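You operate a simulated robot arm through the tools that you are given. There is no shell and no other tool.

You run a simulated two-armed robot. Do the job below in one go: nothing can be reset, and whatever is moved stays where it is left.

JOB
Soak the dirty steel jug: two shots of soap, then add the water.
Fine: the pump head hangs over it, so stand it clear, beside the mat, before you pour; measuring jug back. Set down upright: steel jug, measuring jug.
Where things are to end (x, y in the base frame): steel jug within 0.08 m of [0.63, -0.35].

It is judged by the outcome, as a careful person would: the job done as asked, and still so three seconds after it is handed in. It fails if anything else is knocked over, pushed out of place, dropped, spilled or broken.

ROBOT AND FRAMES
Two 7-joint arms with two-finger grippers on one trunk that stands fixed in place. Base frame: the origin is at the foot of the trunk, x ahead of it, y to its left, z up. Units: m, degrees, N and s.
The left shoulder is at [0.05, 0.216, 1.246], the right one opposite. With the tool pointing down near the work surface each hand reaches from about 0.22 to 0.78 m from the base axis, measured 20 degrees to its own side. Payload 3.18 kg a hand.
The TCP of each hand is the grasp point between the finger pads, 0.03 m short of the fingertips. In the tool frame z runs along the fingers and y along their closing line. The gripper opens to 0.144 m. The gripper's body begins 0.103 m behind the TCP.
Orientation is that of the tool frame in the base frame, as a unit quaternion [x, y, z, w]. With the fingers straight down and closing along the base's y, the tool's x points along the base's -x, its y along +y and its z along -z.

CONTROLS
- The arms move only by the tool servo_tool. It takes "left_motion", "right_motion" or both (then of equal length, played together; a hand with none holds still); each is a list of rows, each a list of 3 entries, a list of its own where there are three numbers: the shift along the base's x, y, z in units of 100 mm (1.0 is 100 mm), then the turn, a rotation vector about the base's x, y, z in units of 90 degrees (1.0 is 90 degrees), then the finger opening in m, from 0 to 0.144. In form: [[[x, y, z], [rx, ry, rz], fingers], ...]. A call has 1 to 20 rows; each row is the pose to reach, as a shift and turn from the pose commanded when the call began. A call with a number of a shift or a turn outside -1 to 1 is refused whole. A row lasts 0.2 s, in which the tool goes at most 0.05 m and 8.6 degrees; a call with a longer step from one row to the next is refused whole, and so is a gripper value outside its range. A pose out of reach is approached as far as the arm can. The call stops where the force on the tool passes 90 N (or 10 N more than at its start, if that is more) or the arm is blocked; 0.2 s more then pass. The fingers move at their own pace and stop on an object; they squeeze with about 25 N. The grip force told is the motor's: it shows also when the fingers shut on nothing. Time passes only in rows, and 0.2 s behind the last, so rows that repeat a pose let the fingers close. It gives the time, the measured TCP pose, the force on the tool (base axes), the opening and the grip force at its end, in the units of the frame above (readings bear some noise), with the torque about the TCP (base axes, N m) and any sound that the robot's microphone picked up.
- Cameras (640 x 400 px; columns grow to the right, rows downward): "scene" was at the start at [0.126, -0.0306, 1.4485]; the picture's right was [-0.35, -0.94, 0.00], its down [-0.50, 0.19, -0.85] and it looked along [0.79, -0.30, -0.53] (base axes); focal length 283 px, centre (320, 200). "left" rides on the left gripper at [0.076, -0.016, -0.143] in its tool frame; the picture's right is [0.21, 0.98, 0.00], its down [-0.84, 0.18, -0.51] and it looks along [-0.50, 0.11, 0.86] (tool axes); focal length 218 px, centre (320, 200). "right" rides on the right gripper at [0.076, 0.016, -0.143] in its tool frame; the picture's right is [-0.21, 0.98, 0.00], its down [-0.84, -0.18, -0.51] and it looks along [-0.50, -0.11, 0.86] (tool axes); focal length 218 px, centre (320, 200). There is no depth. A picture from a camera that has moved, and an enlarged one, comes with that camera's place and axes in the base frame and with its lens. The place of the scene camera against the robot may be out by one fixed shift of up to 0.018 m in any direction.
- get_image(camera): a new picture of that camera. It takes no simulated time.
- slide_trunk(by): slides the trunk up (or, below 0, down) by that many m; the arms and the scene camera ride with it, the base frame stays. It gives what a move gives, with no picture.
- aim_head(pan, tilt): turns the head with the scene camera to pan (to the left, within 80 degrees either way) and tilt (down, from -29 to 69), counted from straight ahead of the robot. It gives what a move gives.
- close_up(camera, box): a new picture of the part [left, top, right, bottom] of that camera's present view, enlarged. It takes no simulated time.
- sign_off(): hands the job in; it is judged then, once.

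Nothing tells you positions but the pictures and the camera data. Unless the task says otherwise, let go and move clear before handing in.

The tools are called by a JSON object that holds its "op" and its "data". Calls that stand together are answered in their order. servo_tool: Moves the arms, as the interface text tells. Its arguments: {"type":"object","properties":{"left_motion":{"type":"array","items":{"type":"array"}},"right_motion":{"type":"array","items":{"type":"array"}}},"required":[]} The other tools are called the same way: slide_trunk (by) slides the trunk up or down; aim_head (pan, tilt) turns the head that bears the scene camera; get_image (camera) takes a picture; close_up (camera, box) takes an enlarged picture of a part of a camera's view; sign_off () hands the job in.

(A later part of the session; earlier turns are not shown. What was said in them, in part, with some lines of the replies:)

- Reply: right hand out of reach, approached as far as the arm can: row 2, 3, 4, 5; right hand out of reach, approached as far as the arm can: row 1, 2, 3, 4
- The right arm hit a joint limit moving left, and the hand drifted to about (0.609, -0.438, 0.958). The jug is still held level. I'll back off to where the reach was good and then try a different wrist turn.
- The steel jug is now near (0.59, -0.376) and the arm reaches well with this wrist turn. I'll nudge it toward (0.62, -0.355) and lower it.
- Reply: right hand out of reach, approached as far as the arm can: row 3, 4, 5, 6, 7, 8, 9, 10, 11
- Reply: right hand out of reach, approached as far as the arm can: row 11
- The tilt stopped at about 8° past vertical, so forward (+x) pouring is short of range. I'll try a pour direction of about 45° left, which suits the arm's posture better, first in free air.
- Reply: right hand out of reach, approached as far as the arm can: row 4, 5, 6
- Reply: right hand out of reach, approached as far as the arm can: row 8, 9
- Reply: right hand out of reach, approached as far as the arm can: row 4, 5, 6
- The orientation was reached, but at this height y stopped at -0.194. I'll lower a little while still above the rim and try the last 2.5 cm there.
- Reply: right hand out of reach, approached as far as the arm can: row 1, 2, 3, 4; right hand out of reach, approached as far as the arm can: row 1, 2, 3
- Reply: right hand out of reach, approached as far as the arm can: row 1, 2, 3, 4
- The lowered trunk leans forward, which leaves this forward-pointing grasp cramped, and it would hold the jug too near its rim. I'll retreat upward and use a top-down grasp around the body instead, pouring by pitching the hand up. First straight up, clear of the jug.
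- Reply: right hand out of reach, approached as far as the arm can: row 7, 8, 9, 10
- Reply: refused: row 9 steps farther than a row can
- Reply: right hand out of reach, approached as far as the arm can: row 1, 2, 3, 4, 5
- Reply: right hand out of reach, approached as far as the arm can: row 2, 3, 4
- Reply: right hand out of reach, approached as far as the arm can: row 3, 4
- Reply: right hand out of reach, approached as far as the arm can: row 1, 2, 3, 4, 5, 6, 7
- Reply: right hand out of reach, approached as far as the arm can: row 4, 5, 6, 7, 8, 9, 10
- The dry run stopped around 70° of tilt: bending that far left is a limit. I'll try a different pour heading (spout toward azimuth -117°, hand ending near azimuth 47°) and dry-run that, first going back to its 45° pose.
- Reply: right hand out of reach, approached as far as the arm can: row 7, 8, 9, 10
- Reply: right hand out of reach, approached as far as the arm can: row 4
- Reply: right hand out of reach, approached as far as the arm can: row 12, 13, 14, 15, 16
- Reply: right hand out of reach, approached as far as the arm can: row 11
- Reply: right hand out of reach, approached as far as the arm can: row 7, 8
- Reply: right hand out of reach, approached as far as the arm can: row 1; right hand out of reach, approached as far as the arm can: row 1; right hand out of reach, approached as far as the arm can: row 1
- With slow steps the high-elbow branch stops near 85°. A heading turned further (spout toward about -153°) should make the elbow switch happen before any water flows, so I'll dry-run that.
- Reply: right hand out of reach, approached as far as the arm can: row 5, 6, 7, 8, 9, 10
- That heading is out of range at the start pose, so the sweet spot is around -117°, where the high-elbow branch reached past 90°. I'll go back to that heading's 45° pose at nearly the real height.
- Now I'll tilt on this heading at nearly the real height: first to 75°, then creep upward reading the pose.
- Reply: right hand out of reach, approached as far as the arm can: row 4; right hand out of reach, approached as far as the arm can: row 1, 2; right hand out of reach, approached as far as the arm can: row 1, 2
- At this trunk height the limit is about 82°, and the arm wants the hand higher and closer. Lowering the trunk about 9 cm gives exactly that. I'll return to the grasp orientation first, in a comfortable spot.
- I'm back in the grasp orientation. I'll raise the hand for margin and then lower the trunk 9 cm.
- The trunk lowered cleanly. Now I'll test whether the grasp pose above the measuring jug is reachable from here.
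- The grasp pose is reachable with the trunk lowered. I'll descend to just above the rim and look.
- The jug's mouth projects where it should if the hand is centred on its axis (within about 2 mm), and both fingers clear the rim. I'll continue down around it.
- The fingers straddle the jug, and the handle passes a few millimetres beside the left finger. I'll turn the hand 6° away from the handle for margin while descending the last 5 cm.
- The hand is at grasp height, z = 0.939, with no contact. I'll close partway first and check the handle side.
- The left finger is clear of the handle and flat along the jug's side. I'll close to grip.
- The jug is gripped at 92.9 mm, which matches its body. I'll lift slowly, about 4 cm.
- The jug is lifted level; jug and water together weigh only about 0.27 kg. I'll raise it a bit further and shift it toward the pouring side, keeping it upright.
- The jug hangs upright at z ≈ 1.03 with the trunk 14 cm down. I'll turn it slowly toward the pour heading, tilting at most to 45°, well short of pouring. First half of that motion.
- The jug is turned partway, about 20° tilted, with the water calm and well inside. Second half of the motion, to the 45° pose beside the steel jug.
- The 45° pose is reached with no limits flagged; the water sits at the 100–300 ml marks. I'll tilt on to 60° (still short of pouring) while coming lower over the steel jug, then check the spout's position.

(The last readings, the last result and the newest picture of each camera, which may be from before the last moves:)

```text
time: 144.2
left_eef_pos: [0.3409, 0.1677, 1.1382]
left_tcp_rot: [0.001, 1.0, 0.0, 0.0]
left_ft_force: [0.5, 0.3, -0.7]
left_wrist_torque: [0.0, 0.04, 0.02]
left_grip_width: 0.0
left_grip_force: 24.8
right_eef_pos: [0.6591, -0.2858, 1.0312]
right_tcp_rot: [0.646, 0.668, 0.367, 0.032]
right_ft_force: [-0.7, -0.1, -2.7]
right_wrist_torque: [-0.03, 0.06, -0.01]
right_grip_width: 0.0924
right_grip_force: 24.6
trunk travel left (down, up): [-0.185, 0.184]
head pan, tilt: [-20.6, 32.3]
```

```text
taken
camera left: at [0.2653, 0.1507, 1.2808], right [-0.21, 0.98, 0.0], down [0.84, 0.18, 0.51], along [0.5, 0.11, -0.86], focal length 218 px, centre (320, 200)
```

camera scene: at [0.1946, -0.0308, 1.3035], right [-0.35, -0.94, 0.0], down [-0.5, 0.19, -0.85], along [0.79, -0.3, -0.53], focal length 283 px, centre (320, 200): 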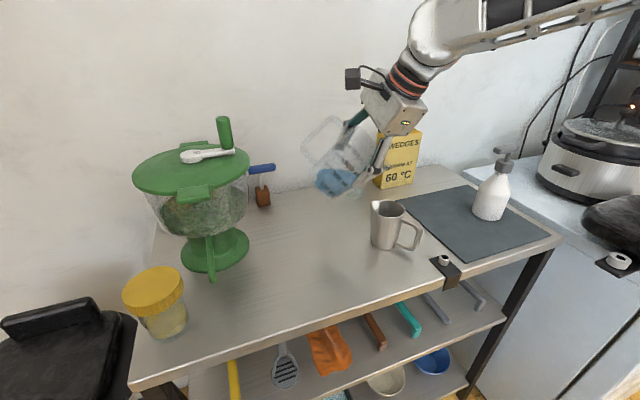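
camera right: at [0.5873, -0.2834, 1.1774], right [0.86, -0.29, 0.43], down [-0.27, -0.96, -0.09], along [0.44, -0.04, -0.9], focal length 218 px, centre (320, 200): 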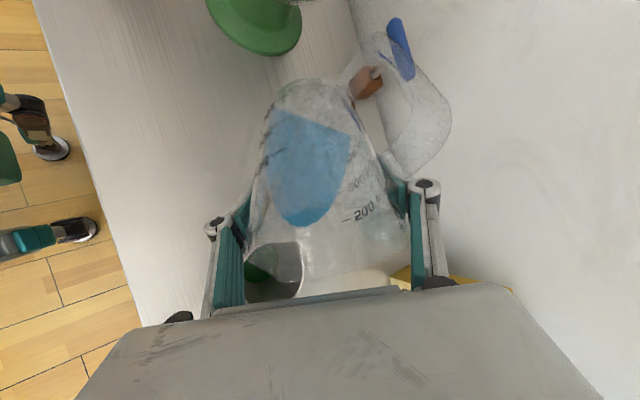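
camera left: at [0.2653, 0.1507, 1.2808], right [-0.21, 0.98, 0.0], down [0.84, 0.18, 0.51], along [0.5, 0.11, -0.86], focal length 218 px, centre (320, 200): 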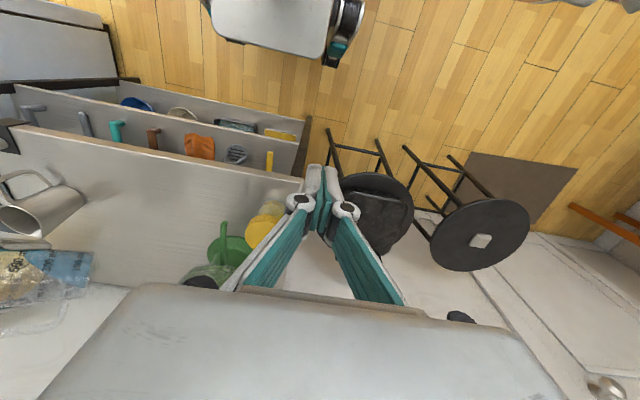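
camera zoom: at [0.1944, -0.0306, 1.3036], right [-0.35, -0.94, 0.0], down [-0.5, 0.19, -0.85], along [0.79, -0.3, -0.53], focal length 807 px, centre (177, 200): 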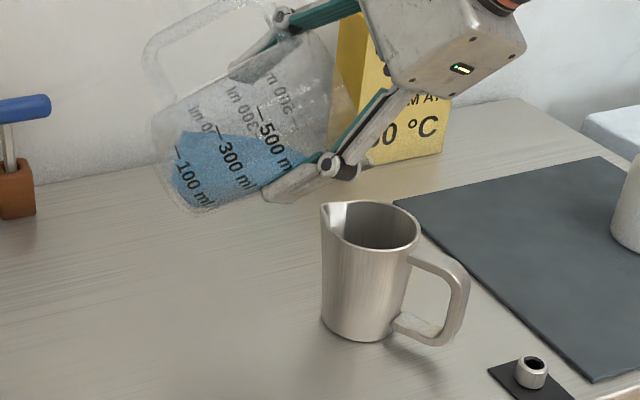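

I'll zoom in to see the spout tip relative to the steel jug's mouth from both cameras.

{"op": "close_up", "data": {"camera": "right", "box": [220, 200, 420, 310]}}

{"op": "close_up", "data": {"camera": "scene", "box": [340, 150, 410, 220]}}

{"op": "close_up", "data": {"camera": "left", "box": [0, 150, 110, 300]}}

```text
3.20 times, centred on (320, 255) of right
camera zoom: at [0.5873, -0.2834, 1.1774], right [0.86, -0.29, 0.43], down [-0.27, -0.96, -0.09], along [0.44, -0.04, -0.9], focal length 698 px, centre (320, 24)
```

zoom: 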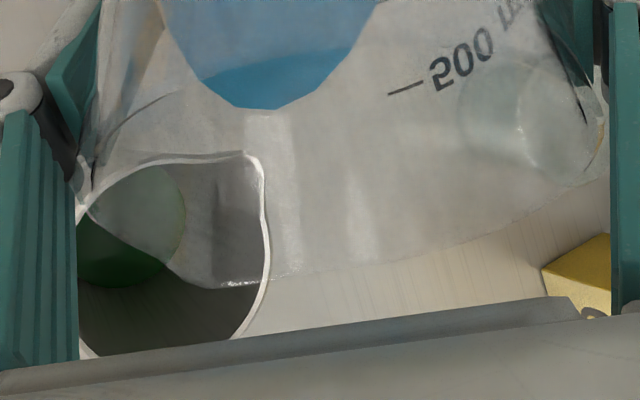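

```text
5.71 times, centred on (375, 185) of scene
camera zoom: at [0.1944, -0.0306, 1.3036], right [-0.35, -0.94, 0.0], down [-0.5, 0.19, -0.85], along [0.79, -0.3, -0.53], focal length 1615 px, centre (6, 286)
```

zoom: 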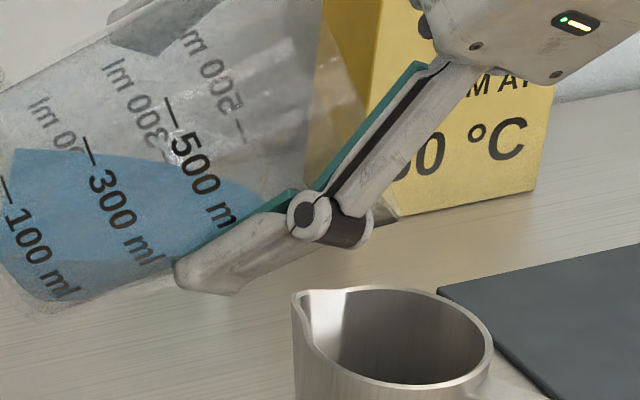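

```text
2.67 times, centred on (55, 225) of left
camera zoom: at [0.2653, 0.1507, 1.2808], right [-0.21, 0.98, 0.0], down [0.84, 0.18, 0.51], along [0.5, 0.11, -0.86], focal length 582 px, centre (1027, 133)
```

zoom: 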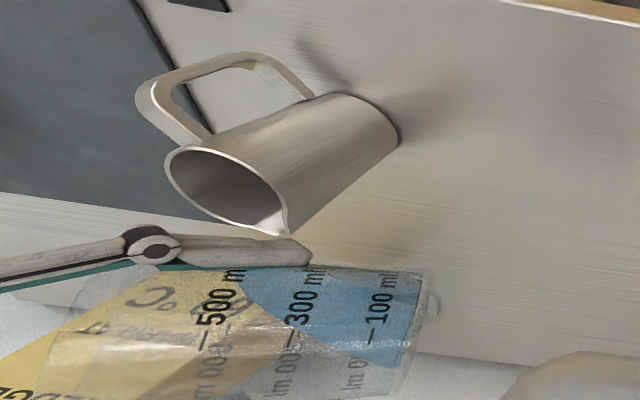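

The spout tip shows up over the steel jug's mouth, within a few millimetres of where I want it. I'll lower to about 3 cm above the steel rim and tilt to 66°, just short of pouring.

{"op": "servo_tool", "data": {"right_motion": [[[0.008, 0.015, -0.1], [0, 0, 0], 0.05], [[0.016, 0.03, -0.2], [0, 0, 0], 0.05], [[0.023, 0.046, -0.293], [0, 0, 0], 0.05], [[0.018, 0.037, -0.274], [0.0147, -0.0078, 0], 0.05], [[0.014, 0.029, -0.255], [0.0294, -0.0156, 0], 0.05], [[0.009, 0.02, -0.235], [0.0442, -0.0235, 0], 0.05], [[0.005, 0.012, -0.216], [0.0589, -0.0313, 0], 0.05], [[0.005, 0.012, -0.216], [0.0589, -0.0313, 0], 0.05]]}}

{"op": "close_up", "data": {"camera": "right", "box": [220, 200, 420, 310]}}

{"op": "close_up", "data": {"camera": "scene", "box": [300, 130, 440, 270]}}

{"op": "close_up", "data": {"camera": "left", "box": [0, 150, 110, 300]}}

```text
time: 146.0
left_eef_pos: [0.3413, 0.1674, 1.1387]
left_tcp_rot: [0.0, 1.0, 0.0, 0.001]
left_ft_force: [0.6, 0.0, 0.4]
left_wrist_torque: [-0.01, 0.01, 0.01]
left_grip_width: 0.0001
left_grip_force: 24.4
right_eef_pos: [0.6593, -0.285, 1.0092]
right_tcp_rot: [0.637, 0.65, 0.414, 0.018]
right_ft_force: [0.3, -0.9, -2.4]
right_wrist_torque: [-0.06, 0.01, 0.03]
right_grip_width: 0.0922
right_grip_force: 24.8
trunk travel left (down, up): [-0.185, 0.184]
head pan, tilt: [-20.6, 32.3]
```

```text
3.20 times, centred on (320, 255) of right
camera zoom: at [0.581, -0.2952, 1.1511], right [0.83, -0.33, 0.44], down [-0.27, -0.94, -0.19], along [0.48, 0.04, -0.88], focal length 698 px, centre (320, 24)
```

zoom: 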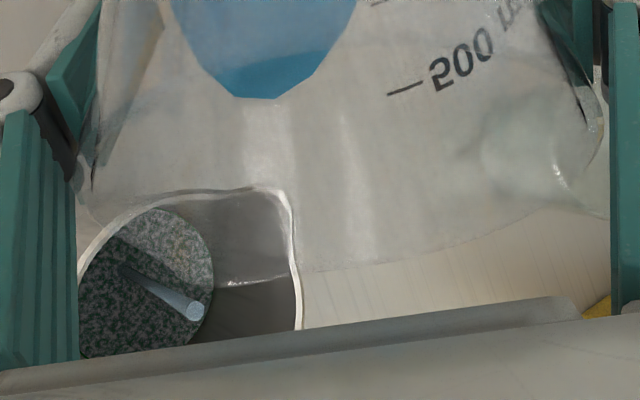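

```text
2.86 times, centred on (370, 200) of scene
camera zoom: at [0.1944, -0.0306, 1.3035], right [-0.35, -0.94, 0.0], down [-0.5, 0.19, -0.85], along [0.79, -0.3, -0.53], focal length 807 px, centre (177, 200)
```

zoom: 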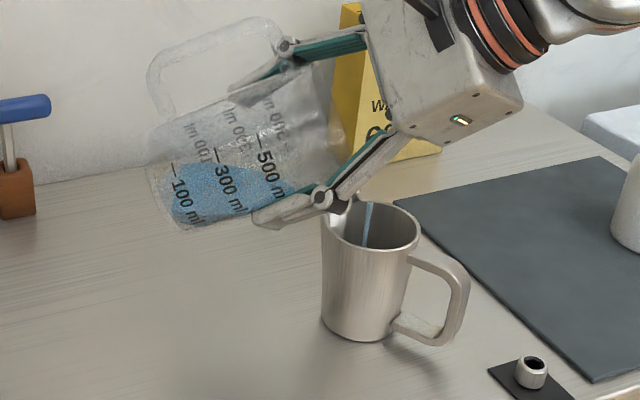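

```text
2.67 times, centred on (55, 225) of left
camera zoom: at [0.2653, 0.1507, 1.2808], right [-0.21, 0.98, 0.0], down [0.84, 0.18, 0.51], along [0.5, 0.11, -0.86], focal length 582 px, centre (1027, 133)
```

zoom: 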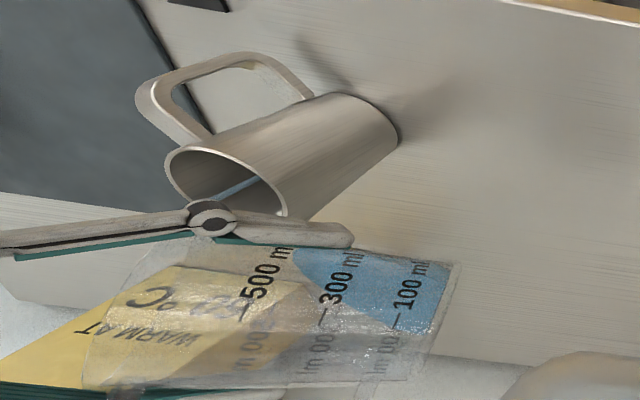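

Pouring has started: a thin stream runs from the spout straight into the steel jug's mouth. I'll continue slowly at about 2.5° per second, keeping the spout in place.

{"op": "servo_tool", "data": {"right_motion": [[[-0.002, -0.004, 0.006], [0.0049, -0.0026, 0], 0.05], [[-0.004, -0.007, 0.012], [0.0098, -0.0052, 0], 0.05], [[-0.006, -0.011, 0.018], [0.0147, -0.0078, 0], 0.05], [[-0.008, -0.014, 0.023], [0.0196, -0.0104, 0], 0.05], [[-0.009, -0.018, 0.029], [0.0245, -0.013, 0], 0.05], [[-0.011, -0.022, 0.035], [0.0294, -0.0157, 0], 0.05], [[-0.013, -0.025, 0.041], [0.0343, -0.0183, 0], 0.05], [[-0.015, -0.029, 0.047], [0.0392, -0.0209, 0], 0.05], [[-0.017, -0.032, 0.053], [0.0441, -0.0235, 0], 0.05], [[-0.019, -0.036, 0.059], [0.049, -0.0261, 0], 0.05]]}}

{"op": "close_up", "data": {"camera": "right", "box": [220, 200, 420, 310]}}

{"op": "close_up", "data": {"camera": "scene", "box": [300, 130, 440, 270]}}

```text
time: 148.2
left_eef_pos: [0.3422, 0.1676, 1.1394]
left_tcp_rot: [0.0, 1.0, 0.0, 0.0]
left_ft_force: [0.2, -0.1, -0.2]
left_wrist_torque: [0.01, 0.0, -0.04]
left_grip_width: 0.0
left_grip_force: 25.2
right_eef_pos: [0.6583, -0.2882, 1.0155]
right_tcp_rot: [0.629, 0.634, 0.451, 0.007]
right_ft_force: [-0.3, -0.1, -2.0]
right_wrist_torque: [-0.1, 0.04, 0.02]
right_grip_width: 0.0921
right_grip_force: 25.6
trunk travel left (down, up): [-0.185, 0.184]
head pan, tilt: [-20.6, 32.3]
```

```text
3.20 times, centred on (320, 255) of right
camera zoom: at [0.5734, -0.3101, 1.1521], right [0.82, -0.36, 0.45], down [-0.26, -0.93, -0.28], along [0.52, 0.11, -0.85], focal length 698 px, centre (320, 24)
```

zoom: 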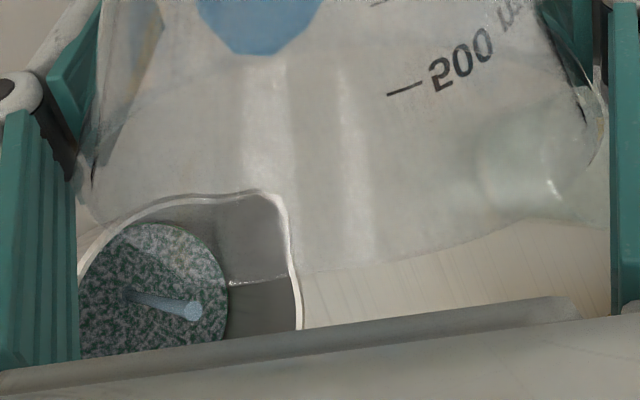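

```text
2.86 times, centred on (370, 200) of scene
camera zoom: at [0.1944, -0.0308, 1.3035], right [-0.35, -0.94, 0.0], down [-0.5, 0.19, -0.85], along [0.79, -0.3, -0.53], focal length 807 px, centre (177, 200)
```

zoom: 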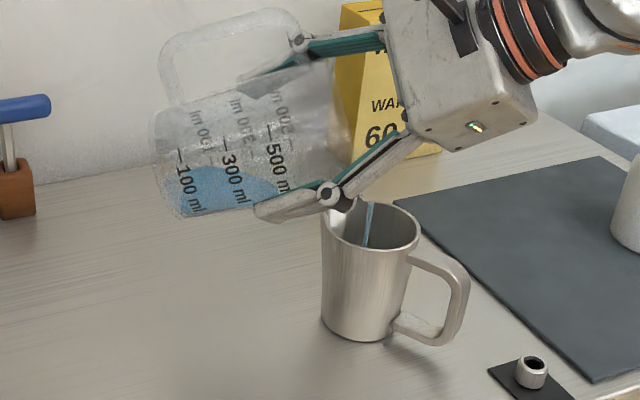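

The stream stays centred and the level in the steel jug is rising. Continuing slowly to 79°.

{"op": "servo_tool", "data": {"right_motion": [[[-0.002, -0.004, 0.006], [0.0049, -0.0026, 0], 0.05], [[-0.004, -0.008, 0.011], [0.0098, -0.0052, 0], 0.05], [[-0.006, -0.012, 0.017], [0.0147, -0.0078, 0], 0.05], [[-0.008, -0.016, 0.023], [0.0196, -0.0104, 0], 0.05], [[-0.01, -0.02, 0.028], [0.0245, -0.013, 0], 0.05], [[-0.012, -0.024, 0.034], [0.0294, -0.0157, 0], 0.05], [[-0.014, -0.028, 0.04], [0.0343, -0.0183, 0], 0.05], [[-0.016, -0.031, 0.045], [0.0392, -0.0209, 0], 0.05], [[-0.019, -0.035, 0.051], [0.0441, -0.0235, 0], 0.05], [[-0.021, -0.039, 0.057], [0.049, -0.0261, 0], 0.05], [[-0.023, -0.043, 0.063], [0.054, -0.0287, 0], 0.05], [[-0.025, -0.047, 0.068], [0.0589, -0.0313, 0], 0.05], [[-0.027, -0.051, 0.074], [0.0638, -0.0339, 0], 0.05], [[-0.029, -0.055, 0.08], [0.0687, -0.0365, 0], 0.05], [[-0.031, -0.059, 0.085], [0.0736, -0.0391, 0], 0.05], [[-0.033, -0.063, 0.091], [0.0785, -0.0417, 0], 0.05]]}}

{"op": "close_up", "data": {"camera": "right", "box": [220, 200, 420, 310]}}

{"op": "close_up", "data": {"camera": "scene", "box": [300, 130, 440, 270]}}

```text
time: 151.6
left_eef_pos: [0.3414, 0.166, 1.1387]
left_tcp_rot: [0.0, 1.0, 0.001, 0.001]
left_ft_force: [0.8, 0.0, -0.3]
left_wrist_torque: [0.0, 0.01, 0.02]
left_grip_width: 0.0002
left_grip_force: 24.9
right_eef_pos: [0.6549, -0.2938, 1.0225]
right_tcp_rot: [0.613, 0.604, 0.509, -0.012]
right_ft_force: [0.5, -0.3, -0.9]
right_wrist_torque: [-0.01, 0.06, 0.02]
right_grip_width: 0.092
right_grip_force: 25.0
trunk travel left (down, up): [-0.185, 0.184]
head pan, tilt: [-20.6, 32.3]
```

```text
3.20 times, centred on (320, 255) of right
camera zoom: at [0.5627, -0.3322, 1.1508], right [0.79, -0.42, 0.45], down [-0.24, -0.88, -0.4], along [0.57, 0.21, -0.79], focal length 698 px, centre (320, 24)
```

zoom: 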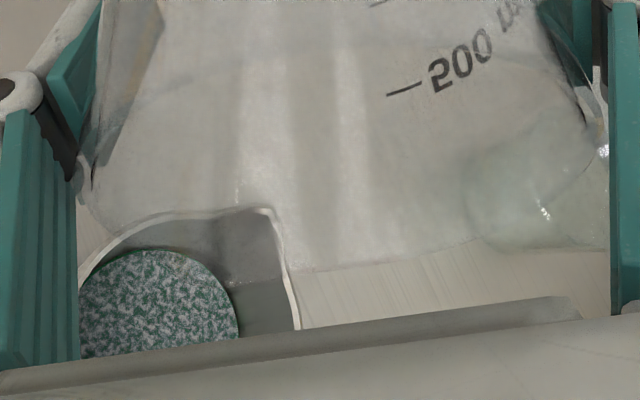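

```text
2.86 times, centred on (370, 200) of scene
camera zoom: at [0.1944, -0.0307, 1.3035], right [-0.35, -0.94, 0.0], down [-0.5, 0.19, -0.85], along [0.79, -0.3, -0.53], focal length 807 px, centre (177, 200)
```

zoom: 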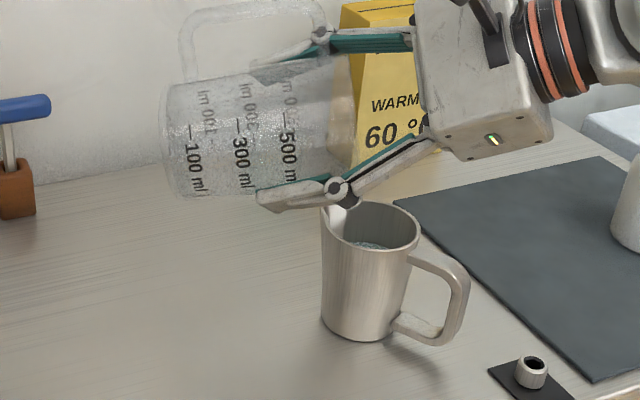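

The measuring jug looks empty and the stream has stopped; the steel jug holds soapy water below its rim. I'll look closer, then tilt a few degrees more to drain any last drops.

{"op": "close_up", "data": {"camera": "scene", "box": [330, 130, 400, 200]}}

{"op": "servo_tool", "data": {"right_motion": [[[-0.003, -0.006, 0.011], [0.0098, -0.0052, 0], 0.05], [[-0.006, -0.012, 0.022], [0.0196, -0.0104, 0], 0.05], [[-0.01, -0.018, 0.032], [0.0294, -0.0157, 0], 0.05], [[-0.014, -0.026, 0.043], [0.0392, -0.0209, 0], 0.05], [[-0.018, -0.034, 0.053], [0.049, -0.0261, 0], 0.05], [[-0.022, -0.042, 0.062], [0.0589, -0.0313, 0], 0.05], [[-0.022, -0.042, 0.062], [0.0589, -0.0313, 0], 0.05], [[-0.022, -0.042, 0.062], [0.0589, -0.0313, 0], 0.05], [[-0.022, -0.042, 0.062], [0.0589, -0.0313, 0], 0.05]]}}

{"op": "close_up", "data": {"camera": "scene", "box": [300, 130, 440, 270]}}

{"op": "close_up", "data": {"camera": "right", "box": [220, 150, 420, 310]}}

```text
5.71 times, centred on (365, 165) of scene
camera zoom: at [0.1944, -0.0307, 1.3035], right [-0.35, -0.94, 0.0], down [-0.5, 0.19, -0.85], along [0.79, -0.3, -0.53], focal length 1615 px, centre (63, 400)
```

zoom: 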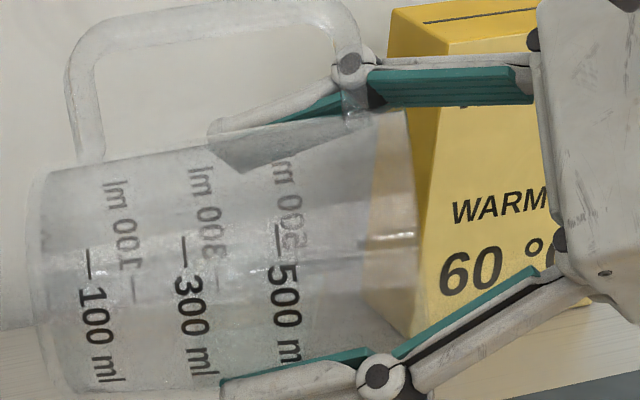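

```text
time: 153.6
left_eef_pos: [0.3411, 0.1676, 1.1387]
left_tcp_rot: [0.0, 1.0, 0.001, 0.0]
left_ft_force: [0.6, 0.4, 0.3]
left_wrist_torque: [-0.01, 0.02, -0.03]
left_grip_width: 0.0
left_grip_force: 25.3
right_eef_pos: [0.6522, -0.3004, 1.0309]
right_tcp_rot: [0.599, 0.579, 0.552, -0.025]
right_ft_force: [0.3, 0.0, -1.4]
right_wrist_torque: [-0.03, 0.0, -0.01]
right_grip_width: 0.0917
right_grip_force: 25.1
trunk travel left (down, up): [-0.185, 0.184]
head pan, tilt: [-20.6, 32.3]
```

```text
2.86 times, centred on (370, 200) of scene
camera zoom: at [0.1944, -0.0307, 1.3035], right [-0.35, -0.94, 0.0], down [-0.5, 0.19, -0.85], along [0.79, -0.3, -0.53], focal length 807 px, centre (177, 200)
```

zoom: 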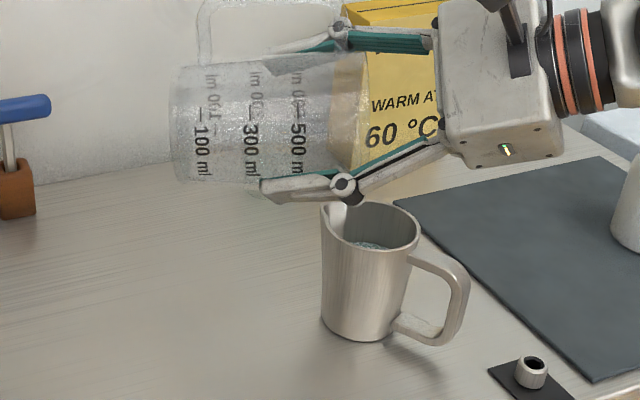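

```text
2.50 times, centred on (320, 230) of right
camera zoom: at [0.5539, -0.3484, 1.1488], right [0.76, -0.46, 0.45], down [-0.21, -0.84, -0.49], along [0.61, 0.28, -0.74], focal length 546 px, centre (320, 125)
```

zoom: 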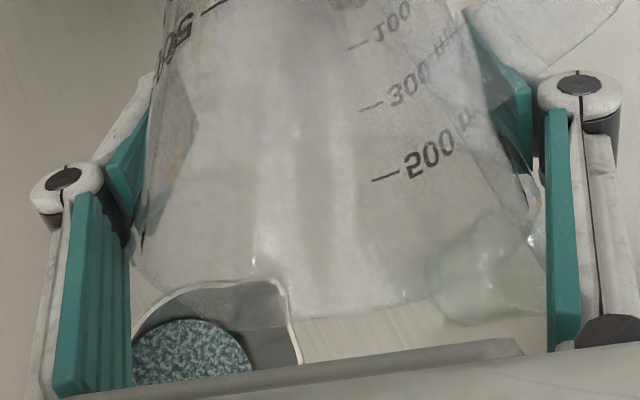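

The measuring jug is completely empty and nothing has splashed outside. I'll tilt it back the way it came, keeping the spout over the steel jug until it is past dripping.

{"op": "servo_tool", "data": {"right_motion": [[[0.012, 0.023, 0.0], [-0.0307, 0.0163, 0], 0.05], [[0.025, 0.046, 0.0], [-0.0613, 0.0326, 0], 0.05], [[0.037, 0.069, 0.0], [-0.092, 0.0489, 0], 0.05], [[0.049, 0.092, 0.0], [-0.1227, 0.0652, 0], 0.05], [[0.061, 0.115, 0.01], [-0.1533, 0.0815, 0], 0.05], [[0.074, 0.138, 0.01], [-0.184, 0.0978, 0], 0.05], [[0.086, 0.161, 0.02], [-0.2146, 0.1141, 0], 0.05], [[0.098, 0.184, 0.04], [-0.2453, 0.1304, 0], 0.05], [[0.105, 0.195, 0.09], [-0.2747, 0.1461, 0], 0.05], [[0.112, 0.207, 0.15], [-0.3042, 0.1617, 0], 0.05], [[0.118, 0.219, 0.21], [-0.3336, 0.1774, 0], 0.05], [[0.122, 0.228, 0.26], [-0.363, 0.193, 0], 0.05], [[0.126, 0.236, 0.3], [-0.3924, 0.2087, 0], 0.05], [[0.126, 0.236, 0.3], [-0.3924, 0.2087, 0], 0.05]]}}

{"op": "get_image", "data": {"camera": "scene"}}

{"op": "get_image", "data": {"camera": "right"}}

```text
time: 156.6
left_eef_pos: [0.3406, 0.1667, 1.1378]
left_tcp_rot: [0.0, 1.0, 0.0, 0.0]
left_ft_force: [-0.4, 0.9, 0.3]
left_wrist_torque: [0.01, 0.0, -0.03]
left_grip_width: 0.0002
left_grip_force: 24.9
right_eef_pos: [0.6668, -0.2756, 1.0614]
right_tcp_rot: [0.659, 0.708, 0.248, 0.065]
right_ft_force: [0.2, 0.0, -1.5]
right_wrist_torque: [-0.01, 0.04, 0.0]
right_grip_width: 0.0919
right_grip_force: 25.2
trunk travel left (down, up): [-0.185, 0.184]
head pan, tilt: [-20.6, 32.3]
```

```text
taken
camera scene: at [0.1944, -0.0309, 1.3035], right [-0.35, -0.94, 0.0], down [-0.5, 0.19, -0.85], along [0.79, -0.3, -0.53], focal length 283 px, centre (320, 200)
```

scene: 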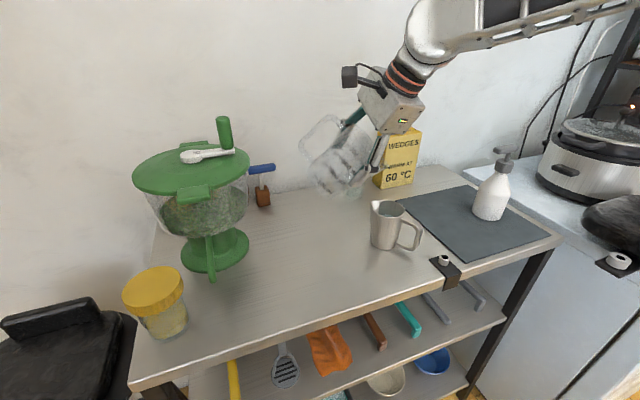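

```text
taken
camera right: at [0.6126, -0.2383, 1.2103], right [0.91, -0.19, 0.38], down [-0.27, -0.95, 0.17], along [0.32, -0.25, -0.91], focal length 218 px, centre (320, 200)
```

right: 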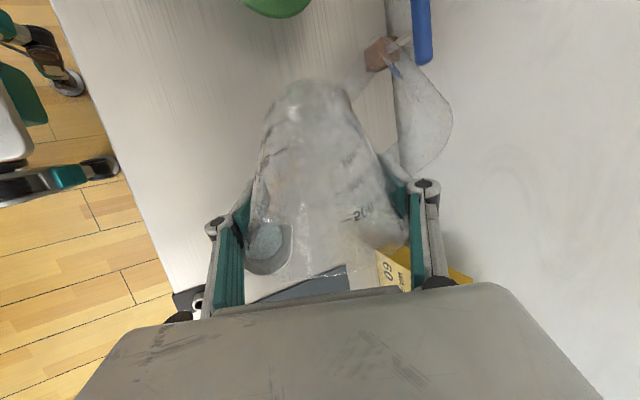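

The grip is unchanged and the jug sits in the hand as before. Now I'll reverse the turn to bring it upright and facing as it stood originally.

{"op": "servo_tool", "data": {"right_motion": [[[-0.041, 0.032, 0.0], [-0.0292, -0.0116, 0.0579], 0.05], [[-0.082, 0.065, 0.0], [-0.0584, -0.0233, 0.1158], 0.05], [[-0.123, 0.097, 0.0], [-0.0875, -0.0349, 0.1737], 0.05], [[-0.164, 0.13, 0.0], [-0.1167, -0.0466, 0.2316], 0.05], [[-0.205, 0.162, 0.0], [-0.1459, -0.0582, 0.2895], 0.05], [[-0.246, 0.195, 0.0], [-0.1751, -0.0699, 0.3474], 0.05], [[-0.287, 0.227, 0.0], [-0.2042, -0.0815, 0.4053], 0.05], [[-0.328, 0.26, 0.0], [-0.2334, -0.0932, 0.4632], 0.05], [[-0.369, 0.292, 0.0], [-0.2626, -0.1048, 0.5211], 0.05]]}}

{"op": "servo_tool", "data": {"right_motion": [[[-0.033, 0.028, 0.0], [-0.0292, -0.0116, 0.0579], 0.05], [[-0.067, 0.056, 0.0], [-0.0584, -0.0233, 0.1158], 0.05], [[-0.1, 0.083, 0.0], [-0.0875, -0.0349, 0.1737], 0.05], [[-0.133, 0.111, 0.0], [-0.1167, -0.0466, 0.2316], 0.05], [[-0.167, 0.139, 0.0], [-0.1459, -0.0582, 0.2895], 0.05], [[-0.2, 0.167, 0.0], [-0.1751, -0.0699, 0.3474], 0.05], [[-0.233, 0.194, 0.0], [-0.2042, -0.0815, 0.4053], 0.05], [[-0.267, 0.222, 0.0], [-0.2334, -0.0932, 0.4632], 0.05], [[-0.3, 0.25, 0.0], [-0.2626, -0.1048, 0.5211], 0.05], [[-0.3, 0.25, 0.0], [-0.2626, -0.1048, 0.5211], 0.05]]}}

{"op": "get_image", "data": {"camera": "scene"}}

{"op": "close_up", "data": {"camera": "scene", "box": [260, 110, 440, 290]}}

```text
time: 158.6
left_eef_pos: [0.3411, 0.1671, 1.1387]
left_tcp_rot: [0.0, 1.0, 0.0, 0.0]
left_ft_force: [0.1, -0.6, -0.5]
left_wrist_torque: [-0.01, -0.03, -0.02]
left_grip_width: 0.0001
left_grip_force: 24.5
right_eef_pos: [0.6284, -0.2455, 1.061]
right_tcp_rot: [0.276, 0.937, 0.157, 0.147]
right_ft_force: [0.3, -0.2, -1.2]
right_wrist_torque: [0.0, 0.0, -0.02]
right_grip_width: 0.0918
right_grip_force: 24.9
trunk travel left (down, up): [-0.185, 0.184]
head pan, tilt: [-20.6, 32.3]
```

```text
time: 160.8
left_eef_pos: [0.3421, 0.1679, 1.1384]
left_tcp_rot: [0.0, 1.0, 0.001, 0.0]
left_ft_force: [0.8, 0.1, 0.3]
left_wrist_torque: [0.01, 0.02, 0.01]
left_grip_width: 0.0
left_grip_force: 25.1
right_eef_pos: [0.5988, -0.2213, 1.06]
right_tcp_rot: [-0.165, 0.966, 0.034, 0.198]
right_ft_force: [0.3, 0.7, -1.4]
right_wrist_torque: [-0.03, -0.03, -0.04]
right_grip_width: 0.0918
right_grip_force: 24.8
trunk travel left (down, up): [-0.185, 0.184]
head pan, tilt: [-20.6, 32.3]
```

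```text
taken
camera scene: at [0.1944, -0.0307, 1.3035], right [-0.35, -0.94, 0.0], down [-0.5, 0.19, -0.85], along [0.79, -0.3, -0.53], focal length 283 px, centre (320, 200)
```

scene: 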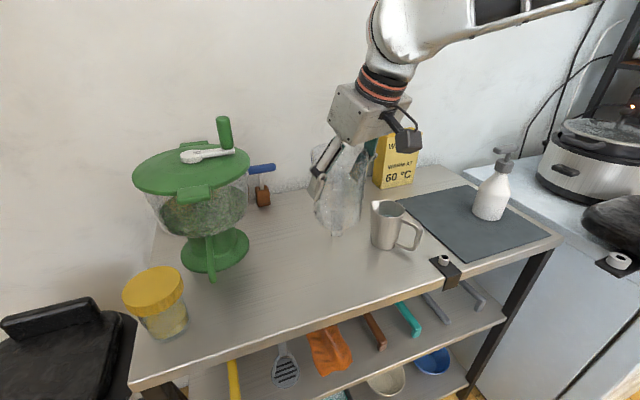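

```text
2.22 times, centred on (350, 200) of scene
camera zoom: at [0.1944, -0.0307, 1.3035], right [-0.35, -0.94, 0.0], down [-0.5, 0.19, -0.85], along [0.79, -0.3, -0.53], focal length 628 px, centre (253, 200)
```

zoom: 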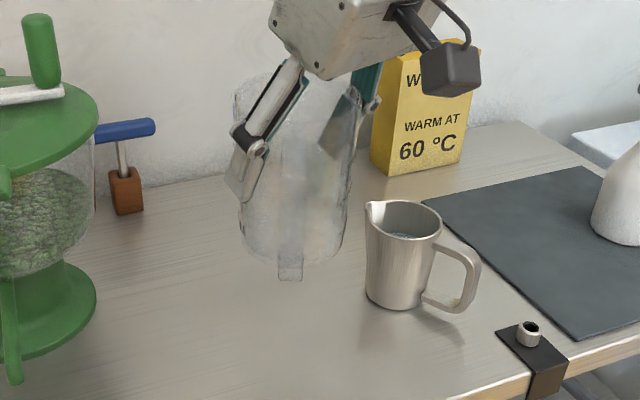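

The jug is upright and empty over the counter, facing as at the start. I'll raise the trunk 5 cm back to the height used for the grasp and move over the original spot.

{"op": "slide_trunk", "data": {"by": 0.05}}

{"op": "servo_tool", "data": {"right_motion": [[[0.002, 0.15, -0.1], [0, 0, 0], 0.05], [[0.004, 0.3, -0.25], [0, 0, 0], 0.05], [[0.006, 0.45, -0.45], [0, 0, 0], 0.05], [[0.006, 0.49, -0.65], [0, 0, 0], 0.05], [[0.006, 0.49, -0.85], [0, 0, 0], 0.05], [[0.006, 0.49, -1.0], [0, 0, 0], 0.05], [[0.006, 0.49, -1.0], [0, 0, 0], 0.05]]}}

{"op": "close_up", "data": {"camera": "scene", "box": [220, 110, 400, 310]}}

{"op": "get_image", "data": {"camera": "right"}}

```text
time: 161.7
left_eef_pos: [0.342, 0.1673, 1.1882]
left_tcp_rot: [-0.001, 1.0, -0.001, -0.001]
left_ft_force: [0.0, 0.2, -0.2]
left_wrist_torque: [0.01, 0.08, 0.01]
left_grip_width: 0.0002
left_grip_force: 24.7
right_eef_pos: [0.5993, -0.2217, 1.1098]
right_tcp_rot: [-0.164, 0.966, 0.035, 0.198]
right_ft_force: [0.3, 0.7, -1.6]
right_wrist_torque: [0.02, -0.01, -0.01]
right_grip_width: 0.0919
right_grip_force: 24.6
trunk travel left (down, up): [-0.235, 0.134]
head pan, tilt: [-20.6, 32.3]
```

```text
time: 163.3
left_eef_pos: [0.3418, 0.1675, 1.1885]
left_tcp_rot: [0.0, 1.0, 0.0, 0.0]
left_ft_force: [0.0, -0.8, -0.2]
left_wrist_torque: [0.01, 0.01, 0.01]
left_grip_width: 0.0001
left_grip_force: 24.9
right_eef_pos: [0.6004, -0.1717, 1.0093]
right_tcp_rot: [-0.163, 0.966, 0.035, 0.198]
right_ft_force: [-0.3, 0.3, -1.1]
right_wrist_torque: [0.01, -0.01, -0.01]
right_grip_width: 0.0919
right_grip_force: 24.5
trunk travel left (down, up): [-0.235, 0.134]
head pan, tilt: [-20.6, 32.3]
```

```text
2.00 times, centred on (310, 210) of scene
camera zoom: at [0.1558, -0.0306, 1.3562], right [-0.35, -0.94, 0.0], down [-0.5, 0.19, -0.85], along [0.79, -0.3, -0.53], focal length 565 px, centre (340, 180)
```

zoom: 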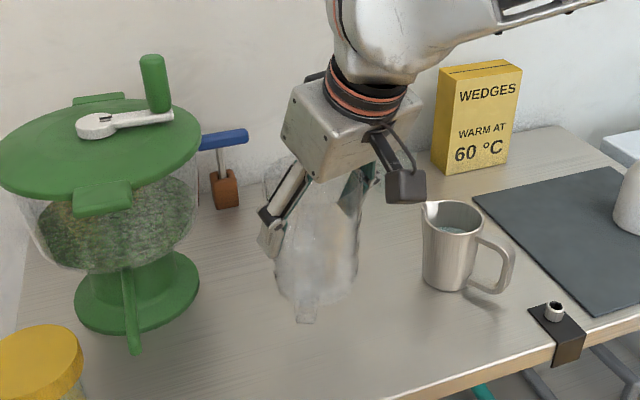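

```text
taken
camera right: at [0.4764, -0.1975, 1.1106], right [-0.14, 0.99, 0.09], down [0.6, 0.02, 0.8], along [0.79, 0.16, -0.6], focal length 218 px, centre (320, 200)
```

right: 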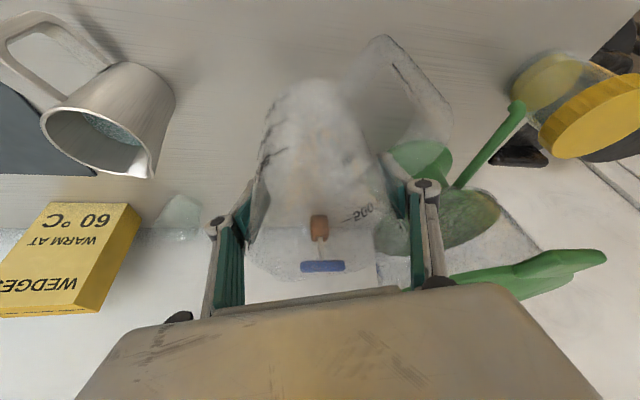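

Over the original spot at z ≈ 1.01. I'll lower to just above the counter, then ease it down by force.

{"op": "servo_tool", "data": {"right_motion": [[[0.0, -0.003, -0.15], [0, 0, 0], 0.05], [[0.0, -0.006, -0.3], [0, 0, 0], 0.05], [[-0.005, -0.008, -0.45], [0, 0, 0], 0.05], [[-0.005, -0.008, -0.55], [0, 0, 0], 0.05], [[-0.005, -0.008, -0.59], [0, 0, 0], 0.05]]}}

{"op": "servo_tool", "data": {"right_motion": [[[0.0, 0.0, -0.02], [0, 0, 0], 0.05], [[0.0, 0.0, -0.04], [0, 0, 0], 0.05], [[0.0, 0.0, -0.06], [0, 0, 0], 0.05]]}}

{"op": "close_up", "data": {"camera": "scene", "box": [220, 110, 400, 310]}}

```text
time: 164.5
left_eef_pos: [0.3416, 0.1669, 1.1881]
left_tcp_rot: [0.0, 1.0, 0.0, -0.001]
left_ft_force: [-0.7, 0.0, -0.4]
left_wrist_torque: [0.0, 0.02, -0.02]
left_grip_width: 0.0
left_grip_force: 25.3
right_eef_pos: [0.5979, -0.1711, 0.9509]
right_tcp_rot: [-0.164, 0.966, 0.036, 0.198]
right_ft_force: [-1.0, 0.0, -0.8]
right_wrist_torque: [-0.05, -0.02, 0.04]
right_grip_width: 0.0916
right_grip_force: 25.0
trunk travel left (down, up): [-0.235, 0.134]
head pan, tilt: [-20.6, 32.3]
```

```text
time: 165.3
left_eef_pos: [0.3408, 0.166, 1.1882]
left_tcp_rot: [0.0, 1.0, 0.0, 0.0]
left_ft_force: [0.4, -0.3, 0.2]
left_wrist_torque: [0.01, -0.01, -0.01]
left_grip_width: 0.0
left_grip_force: 24.8
right_eef_pos: [0.5996, -0.1732, 0.9462]
right_tcp_rot: [-0.164, 0.966, 0.035, 0.197]
right_ft_force: [-0.3, -0.1, -2.2]
right_wrist_torque: [-0.04, -0.01, 0.02]
right_grip_width: 0.0918
right_grip_force: 25.1
trunk travel left (down, up): [-0.235, 0.134]
head pan, tilt: [-20.6, 32.3]
```

```text
2.00 times, centred on (310, 210) of scene
camera zoom: at [0.1559, -0.0307, 1.3562], right [-0.35, -0.94, 0.0], down [-0.5, 0.19, -0.85], along [0.79, -0.3, -0.53], focal length 565 px, centre (340, 180)
```

zoom: 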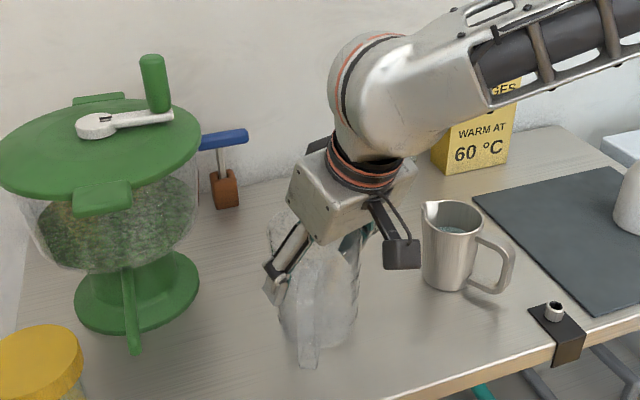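

Not in contact yet. Continuing in 2 mm steps.

{"op": "servo_tool", "data": {"right_motion": [[[0.0, 0.0, -0.02], [0, 0, 0], 0.05], [[0.0, 0.0, -0.04], [0, 0, 0], 0.05]]}}

{"op": "servo_tool", "data": {"right_motion": [[[0.0, 0.0, -0.02], [0, 0, 0], 0.05], [[0.0, 0.0, -0.03], [0, 0, 0], 0.05]]}}

```text
time: 165.9
left_eef_pos: [0.342, 0.1668, 1.1892]
left_tcp_rot: [0.001, 1.0, 0.0, 0.001]
left_ft_force: [-0.3, -0.1, -0.1]
left_wrist_torque: [0.05, 0.03, 0.01]
left_grip_width: 0.0
left_grip_force: 24.6
right_eef_pos: [0.6006, -0.1722, 0.9412]
right_tcp_rot: [-0.163, 0.966, 0.035, 0.198]
right_ft_force: [0.2, 0.8, -2.3]
right_wrist_torque: [0.0, 0.0, -0.04]
right_grip_width: 0.0918
right_grip_force: 25.7
trunk travel left (down, up): [-0.235, 0.134]
head pan, tilt: [-20.6, 32.3]
```

```text
time: 166.5
left_eef_pos: [0.34, 0.1676, 1.1884]
left_tcp_rot: [0.0, 1.0, 0.0, 0.0]
left_ft_force: [0.4, 0.8, -0.1]
left_wrist_torque: [-0.01, -0.04, 0.01]
left_grip_width: 0.0002
left_grip_force: 25.0
right_eef_pos: [0.5972, -0.1716, 0.9414]
right_tcp_rot: [-0.163, 0.966, 0.035, 0.2]
right_ft_force: [0.2, -1.5, 2.8]
right_wrist_torque: [-0.05, 0.09, 0.04]
right_grip_width: 0.0919
right_grip_force: 25.0
trunk travel left (down, up): [-0.235, 0.134]
head pan, tilt: [-20.6, 32.3]
```

The force turned upward, so the jug is standing on the counter. I'll open the fingers gradually.

{"op": "servo_tool", "data": {"right_motion": [[[0.0, 0.0, 0.003], [0, 0, 0], 0.098], [[0.0, 0.0, 0.003], [0, 0, 0], 0.106], [[0.0, 0.0, 0.003], [0, 0, 0], 0.118], [[0.0, 0.0, 0.003], [0, 0, 0], 0.13], [[0.0, 0.0, 0.003], [0, 0, 0], 0.13]]}}

{"op": "close_up", "data": {"camera": "scene", "box": [220, 110, 400, 310]}}

{"op": "get_image", "data": {"camera": "right"}}

{"op": "close_up", "data": {"camera": "left", "box": [60, 120, 260, 280]}}

```text
time: 167.7
left_eef_pos: [0.3411, 0.1668, 1.189]
left_tcp_rot: [0.0, 1.0, 0.0, 0.0]
left_ft_force: [-0.1, 0.3, -0.3]
left_wrist_torque: [-0.01, 0.0, 0.03]
left_grip_width: 0.0
left_grip_force: 25.3
right_eef_pos: [0.5981, -0.1727, 0.9394]
right_tcp_rot: [-0.164, 0.966, 0.035, 0.199]
right_ft_force: [-0.6, 0.4, -0.3]
right_wrist_torque: [0.03, 0.01, 0.01]
right_grip_width: 0.13
right_grip_force: 0.1
trunk travel left (down, up): [-0.235, 0.134]
head pan, tilt: [-20.6, 32.3]
```

```text
2.00 times, centred on (310, 210) of scene
camera zoom: at [0.1557, -0.0306, 1.3562], right [-0.35, -0.94, 0.0], down [-0.5, 0.19, -0.85], along [0.79, -0.3, -0.53], focal length 565 px, centre (340, 180)
```

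zoom: 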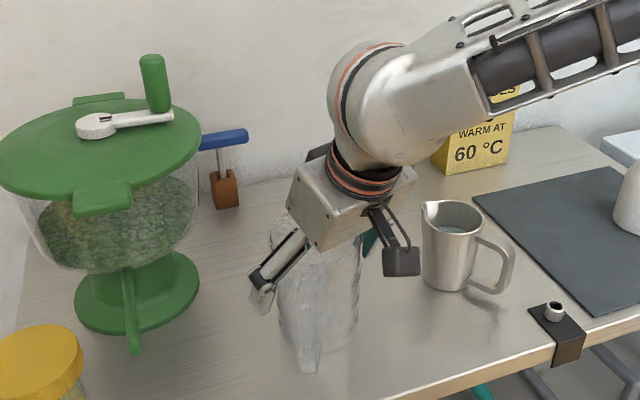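

```text
taken
camera right: at [0.4744, -0.1975, 1.0402], right [-0.14, 0.99, 0.09], down [0.6, 0.02, 0.8], along [0.79, 0.16, -0.6], focal length 218 px, centre (320, 200)
```

right: 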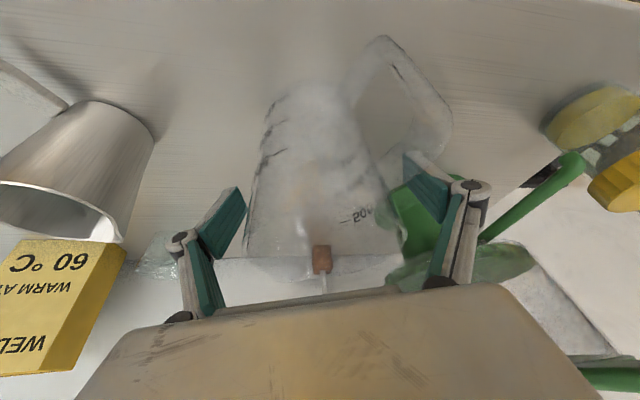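

```text
2.50 times, centred on (160, 200) of left
camera zoom: at [0.2652, 0.1507, 1.3308], right [-0.21, 0.98, 0.0], down [0.84, 0.18, 0.51], along [0.5, 0.11, -0.86], focal length 546 px, centre (720, 200)
```

zoom: 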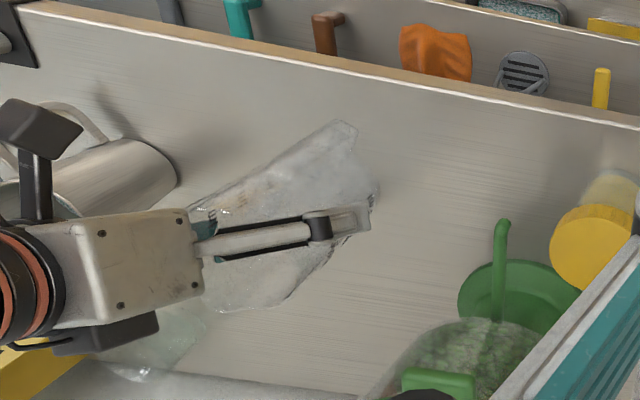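

The measuring jug stands on its original spot, upright and free. I'll withdraw the hand straight up.

{"op": "servo_tool", "data": {"right_motion": [[[0.0, 0.0, 0.1], [0, 0, 0], 0.13], [[0.0, 0.0, 0.25], [0, 0, 0], 0.13], [[0.0, 0.0, 0.5], [0, 0, 0], 0.13], [[0.0, 0.0, 0.75], [0, 0, 0], 0.13], [[0.0, 0.0, 1.0], [0, 0, 0], 0.13]]}}

{"op": "servo_tool", "data": {"right_motion": [[[0.0, -0.05, 0.3], [0, 0, 0], 0.13], [[0.0, -0.2, 0.6], [0, 0, 0], 0.13], [[0.0, -0.5, 0.9], [0, 0, 0], 0.1], [[0.0, -0.8, 1.0], [0, 0, 0], 0.08]]}}

{"op": "get_image", "data": {"camera": "scene"}}

{"op": "close_up", "data": {"camera": "scene", "box": [240, 160, 440, 320]}}

```text
time: 168.9
left_eef_pos: [0.3401, 0.167, 1.1893]
left_tcp_rot: [0.0, 1.0, 0.0, 0.0]
left_ft_force: [0.0, 0.4, -0.2]
left_wrist_torque: [-0.05, 0.0, -0.03]
left_grip_width: 0.0
left_grip_force: 25.1
right_eef_pos: [0.5952, -0.1721, 1.0413]
right_tcp_rot: [-0.163, 0.966, 0.035, 0.197]
right_ft_force: [-1.3, 0.3, -0.2]
right_wrist_torque: [-0.01, 0.0, -0.03]
right_grip_width: 0.1302
right_grip_force: 0.1
trunk travel left (down, up): [-0.235, 0.134]
head pan, tilt: [-20.6, 32.3]
```

```text
time: 169.9
left_eef_pos: [0.3415, 0.1662, 1.1881]
left_tcp_rot: [0.0, 1.0, 0.0, 0.0]
left_ft_force: [-0.2, -0.1, 0.7]
left_wrist_torque: [0.03, 0.01, -0.01]
left_grip_width: 0.0
left_grip_force: 25.1
right_eef_pos: [0.5969, -0.2524, 1.1391]
right_tcp_rot: [-0.163, 0.966, 0.036, 0.198]
right_ft_force: [0.2, 0.3, -0.7]
right_wrist_torque: [0.02, -0.01, 0.02]
right_grip_width: 0.08
right_grip_force: 0.1
trunk travel left (down, up): [-0.235, 0.134]
head pan, tilt: [-20.6, 32.3]
```

```text
taken
camera scene: at [0.1559, -0.0312, 1.3561], right [-0.35, -0.94, 0.0], down [-0.5, 0.19, -0.85], along [0.79, -0.3, -0.53], focal length 283 px, centre (320, 200)
```

scene: 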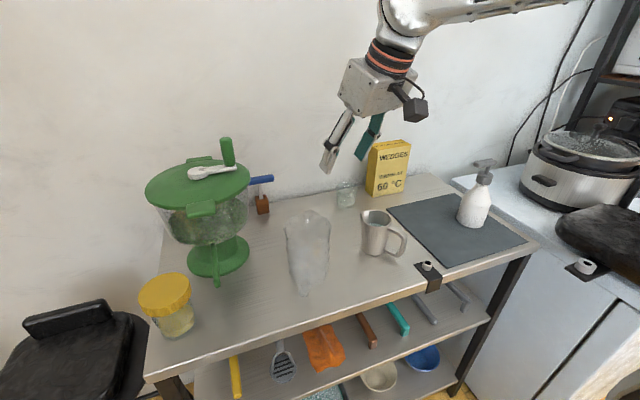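

```text
2.50 times, centred on (340, 240) of scene
camera zoom: at [0.1559, -0.0312, 1.3561], right [-0.35, -0.94, 0.0], down [-0.5, 0.19, -0.85], along [0.79, -0.3, -0.53], focal length 706 px, centre (270, 100)
```

zoom: 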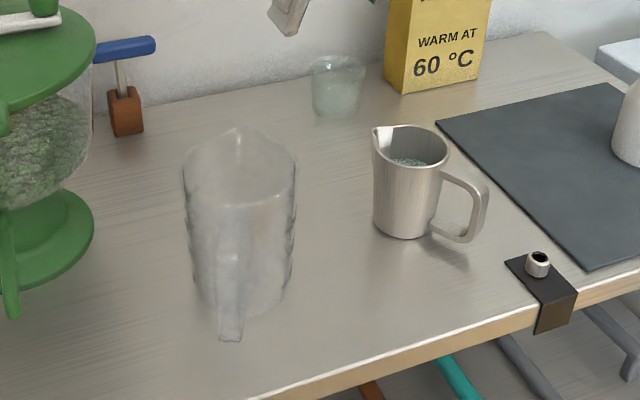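

Both jugs stand upright, the pump bottle and everything else are in place, and the counter looks dry. I'll raise the trunk back up, which moves both hands well clear, and do a final check.

{"op": "slide_trunk", "data": {"by": 0.09}}

{"op": "servo_tool", "data": {"right_motion": [[[-0.05, -0.3, 0.1], [0, 0, 0], 0.08], [[-0.1, -0.6, 0.2], [0, 0, 0], 0.08], [[-0.2, -0.9, 0.3], [0, 0, 0], 0.08], [[-0.3, -1.0, 0.3], [0, 0, 0], 0.08], [[-0.3, -1.0, 0.3], [0, 0, 0], 0.08]]}}

{"op": "get_image", "data": {"camera": "scene"}}

{"op": "close_up", "data": {"camera": "scene", "box": [265, 225, 345, 325]}}

{"op": "close_up", "data": {"camera": "scene", "box": [320, 170, 500, 310]}}

{"op": "get_image", "data": {"camera": "right"}}

```text
time: 171.2
left_eef_pos: [0.3423, 0.1671, 1.279]
left_tcp_rot: [0.0, 1.0, 0.0, -0.001]
left_ft_force: [0.0, -0.3, -1.3]
left_wrist_torque: [-0.04, 0.02, -0.01]
left_grip_width: 0.0
left_grip_force: 25.2
right_eef_pos: [0.5993, -0.2516, 1.2284]
right_tcp_rot: [-0.164, 0.966, 0.035, 0.198]
right_ft_force: [0.3, 0.0, -0.4]
right_wrist_torque: [-0.01, -0.02, 0.01]
right_grip_width: 0.0803
right_grip_force: 0.2
trunk travel left (down, up): [-0.325, 0.044]
head pan, tilt: [-20.6, 32.3]
```

```text
time: 172.3
left_eef_pos: [0.3419, 0.1674, 1.2781]
left_tcp_rot: [0.0, 1.0, 0.0, 0.0]
left_ft_force: [1.1, 0.3, -0.9]
left_wrist_torque: [0.01, 0.0, 0.0]
left_grip_width: 0.0001
left_grip_force: 24.4
right_eef_pos: [0.568, -0.3537, 1.26]
right_tcp_rot: [-0.163, 0.966, 0.035, 0.197]
right_ft_force: [-0.2, 0.0, -0.3]
right_wrist_torque: [0.01, -0.01, 0.01]
right_grip_width: 0.0801
right_grip_force: 0.2
trunk travel left (down, up): [-0.325, 0.044]
head pan, tilt: [-20.6, 32.3]
```

```text
taken
camera scene: at [0.1261, -0.0308, 1.4485], right [-0.35, -0.94, 0.0], down [-0.5, 0.19, -0.85], along [0.79, -0.3, -0.53], focal length 283 px, centre (320, 200)
```

scene: 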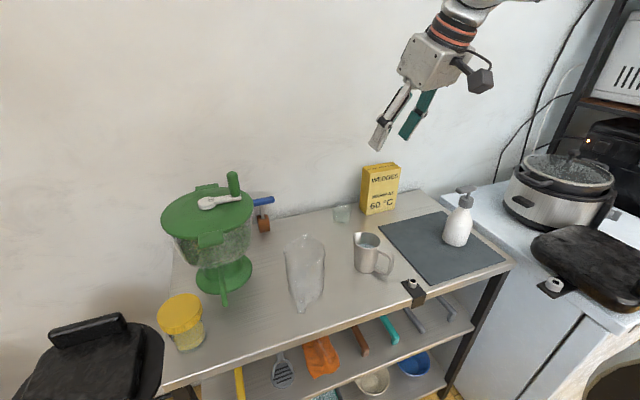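

```text
4.00 times, centred on (305, 275) of scene
camera zoom: at [0.1261, -0.0308, 1.4485], right [-0.35, -0.94, 0.0], down [-0.5, 0.19, -0.85], along [0.79, -0.3, -0.53], focal length 1130 px, centre (380, -100)
```

zoom: 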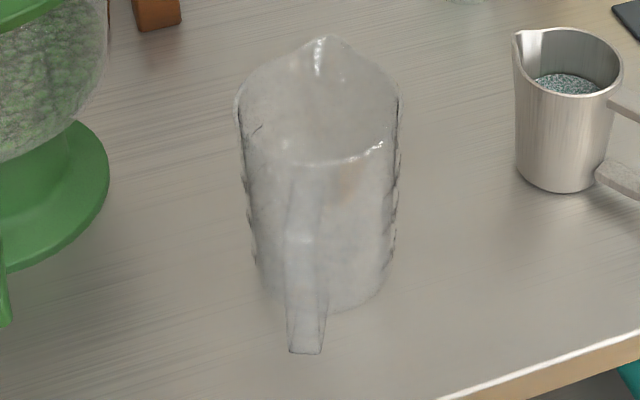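

```text
2.86 times, centred on (410, 240) of scene
camera zoom: at [0.1261, -0.0308, 1.4485], right [-0.35, -0.94, 0.0], down [-0.5, 0.19, -0.85], along [0.79, -0.3, -0.53], focal length 807 px, centre (63, 86)
```

zoom: 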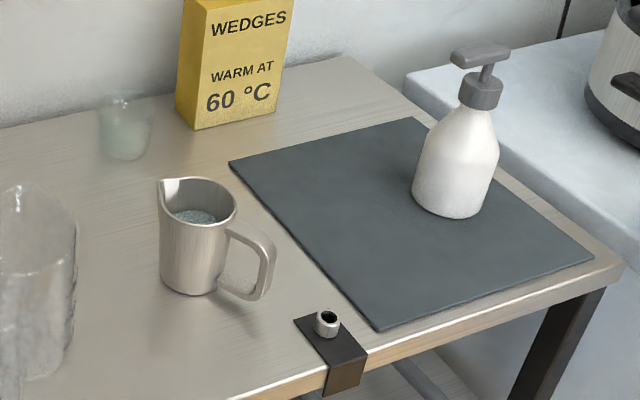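

```text
taken
camera right: at [0.4443, -0.3786, 1.3613], right [-0.14, 0.99, 0.08], down [0.6, 0.02, 0.8], along [0.79, 0.16, -0.6], focal length 218 px, centre (320, 200)
```

right: 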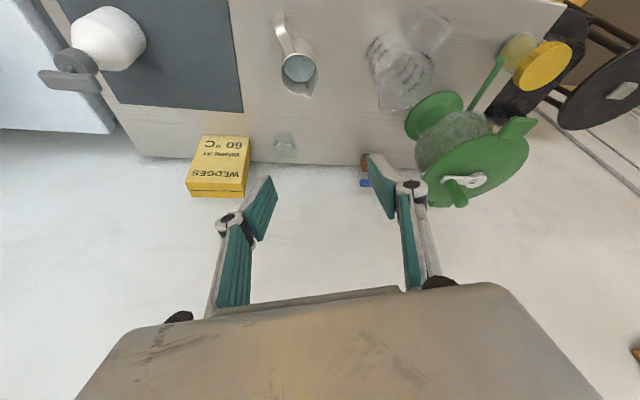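

The steel jug, holding soapy water, stands upright about 1 cm from the target spot and clear of the mat. The empty measuring jug is back within a few millimetres of where it was. The pump bottle and everything else are in place, nothing is spilled, and both hands are clear. Handing in.

{"op": "sign_off", "data": {}}

```text
The job is handed in.
```

The steel jug is soaking: it got two shots of soap and then all the water, and I've handed the job in.

- **Soap:** both pump presses went the full stroke, with a full return between them. I saw the first shot land; the second was too small to show as a change in level, so I'm counting it from the press itself.
- **Steel jug:** it stands upright beside the mat at about (0.62, -0.36), roughly 1 cm from the spot you gave.
- **Water:** I saw nothing land outside the steel jug, and the level is below its rim.
- **Measuring jug:** it is empty and upright, back within a few millimetres of where it stood and turned only a few degrees.
- **Everything else:** the pump bottle shifted by a millimetre or so under the presses; nothing else was disturbed, and both hands are clear.
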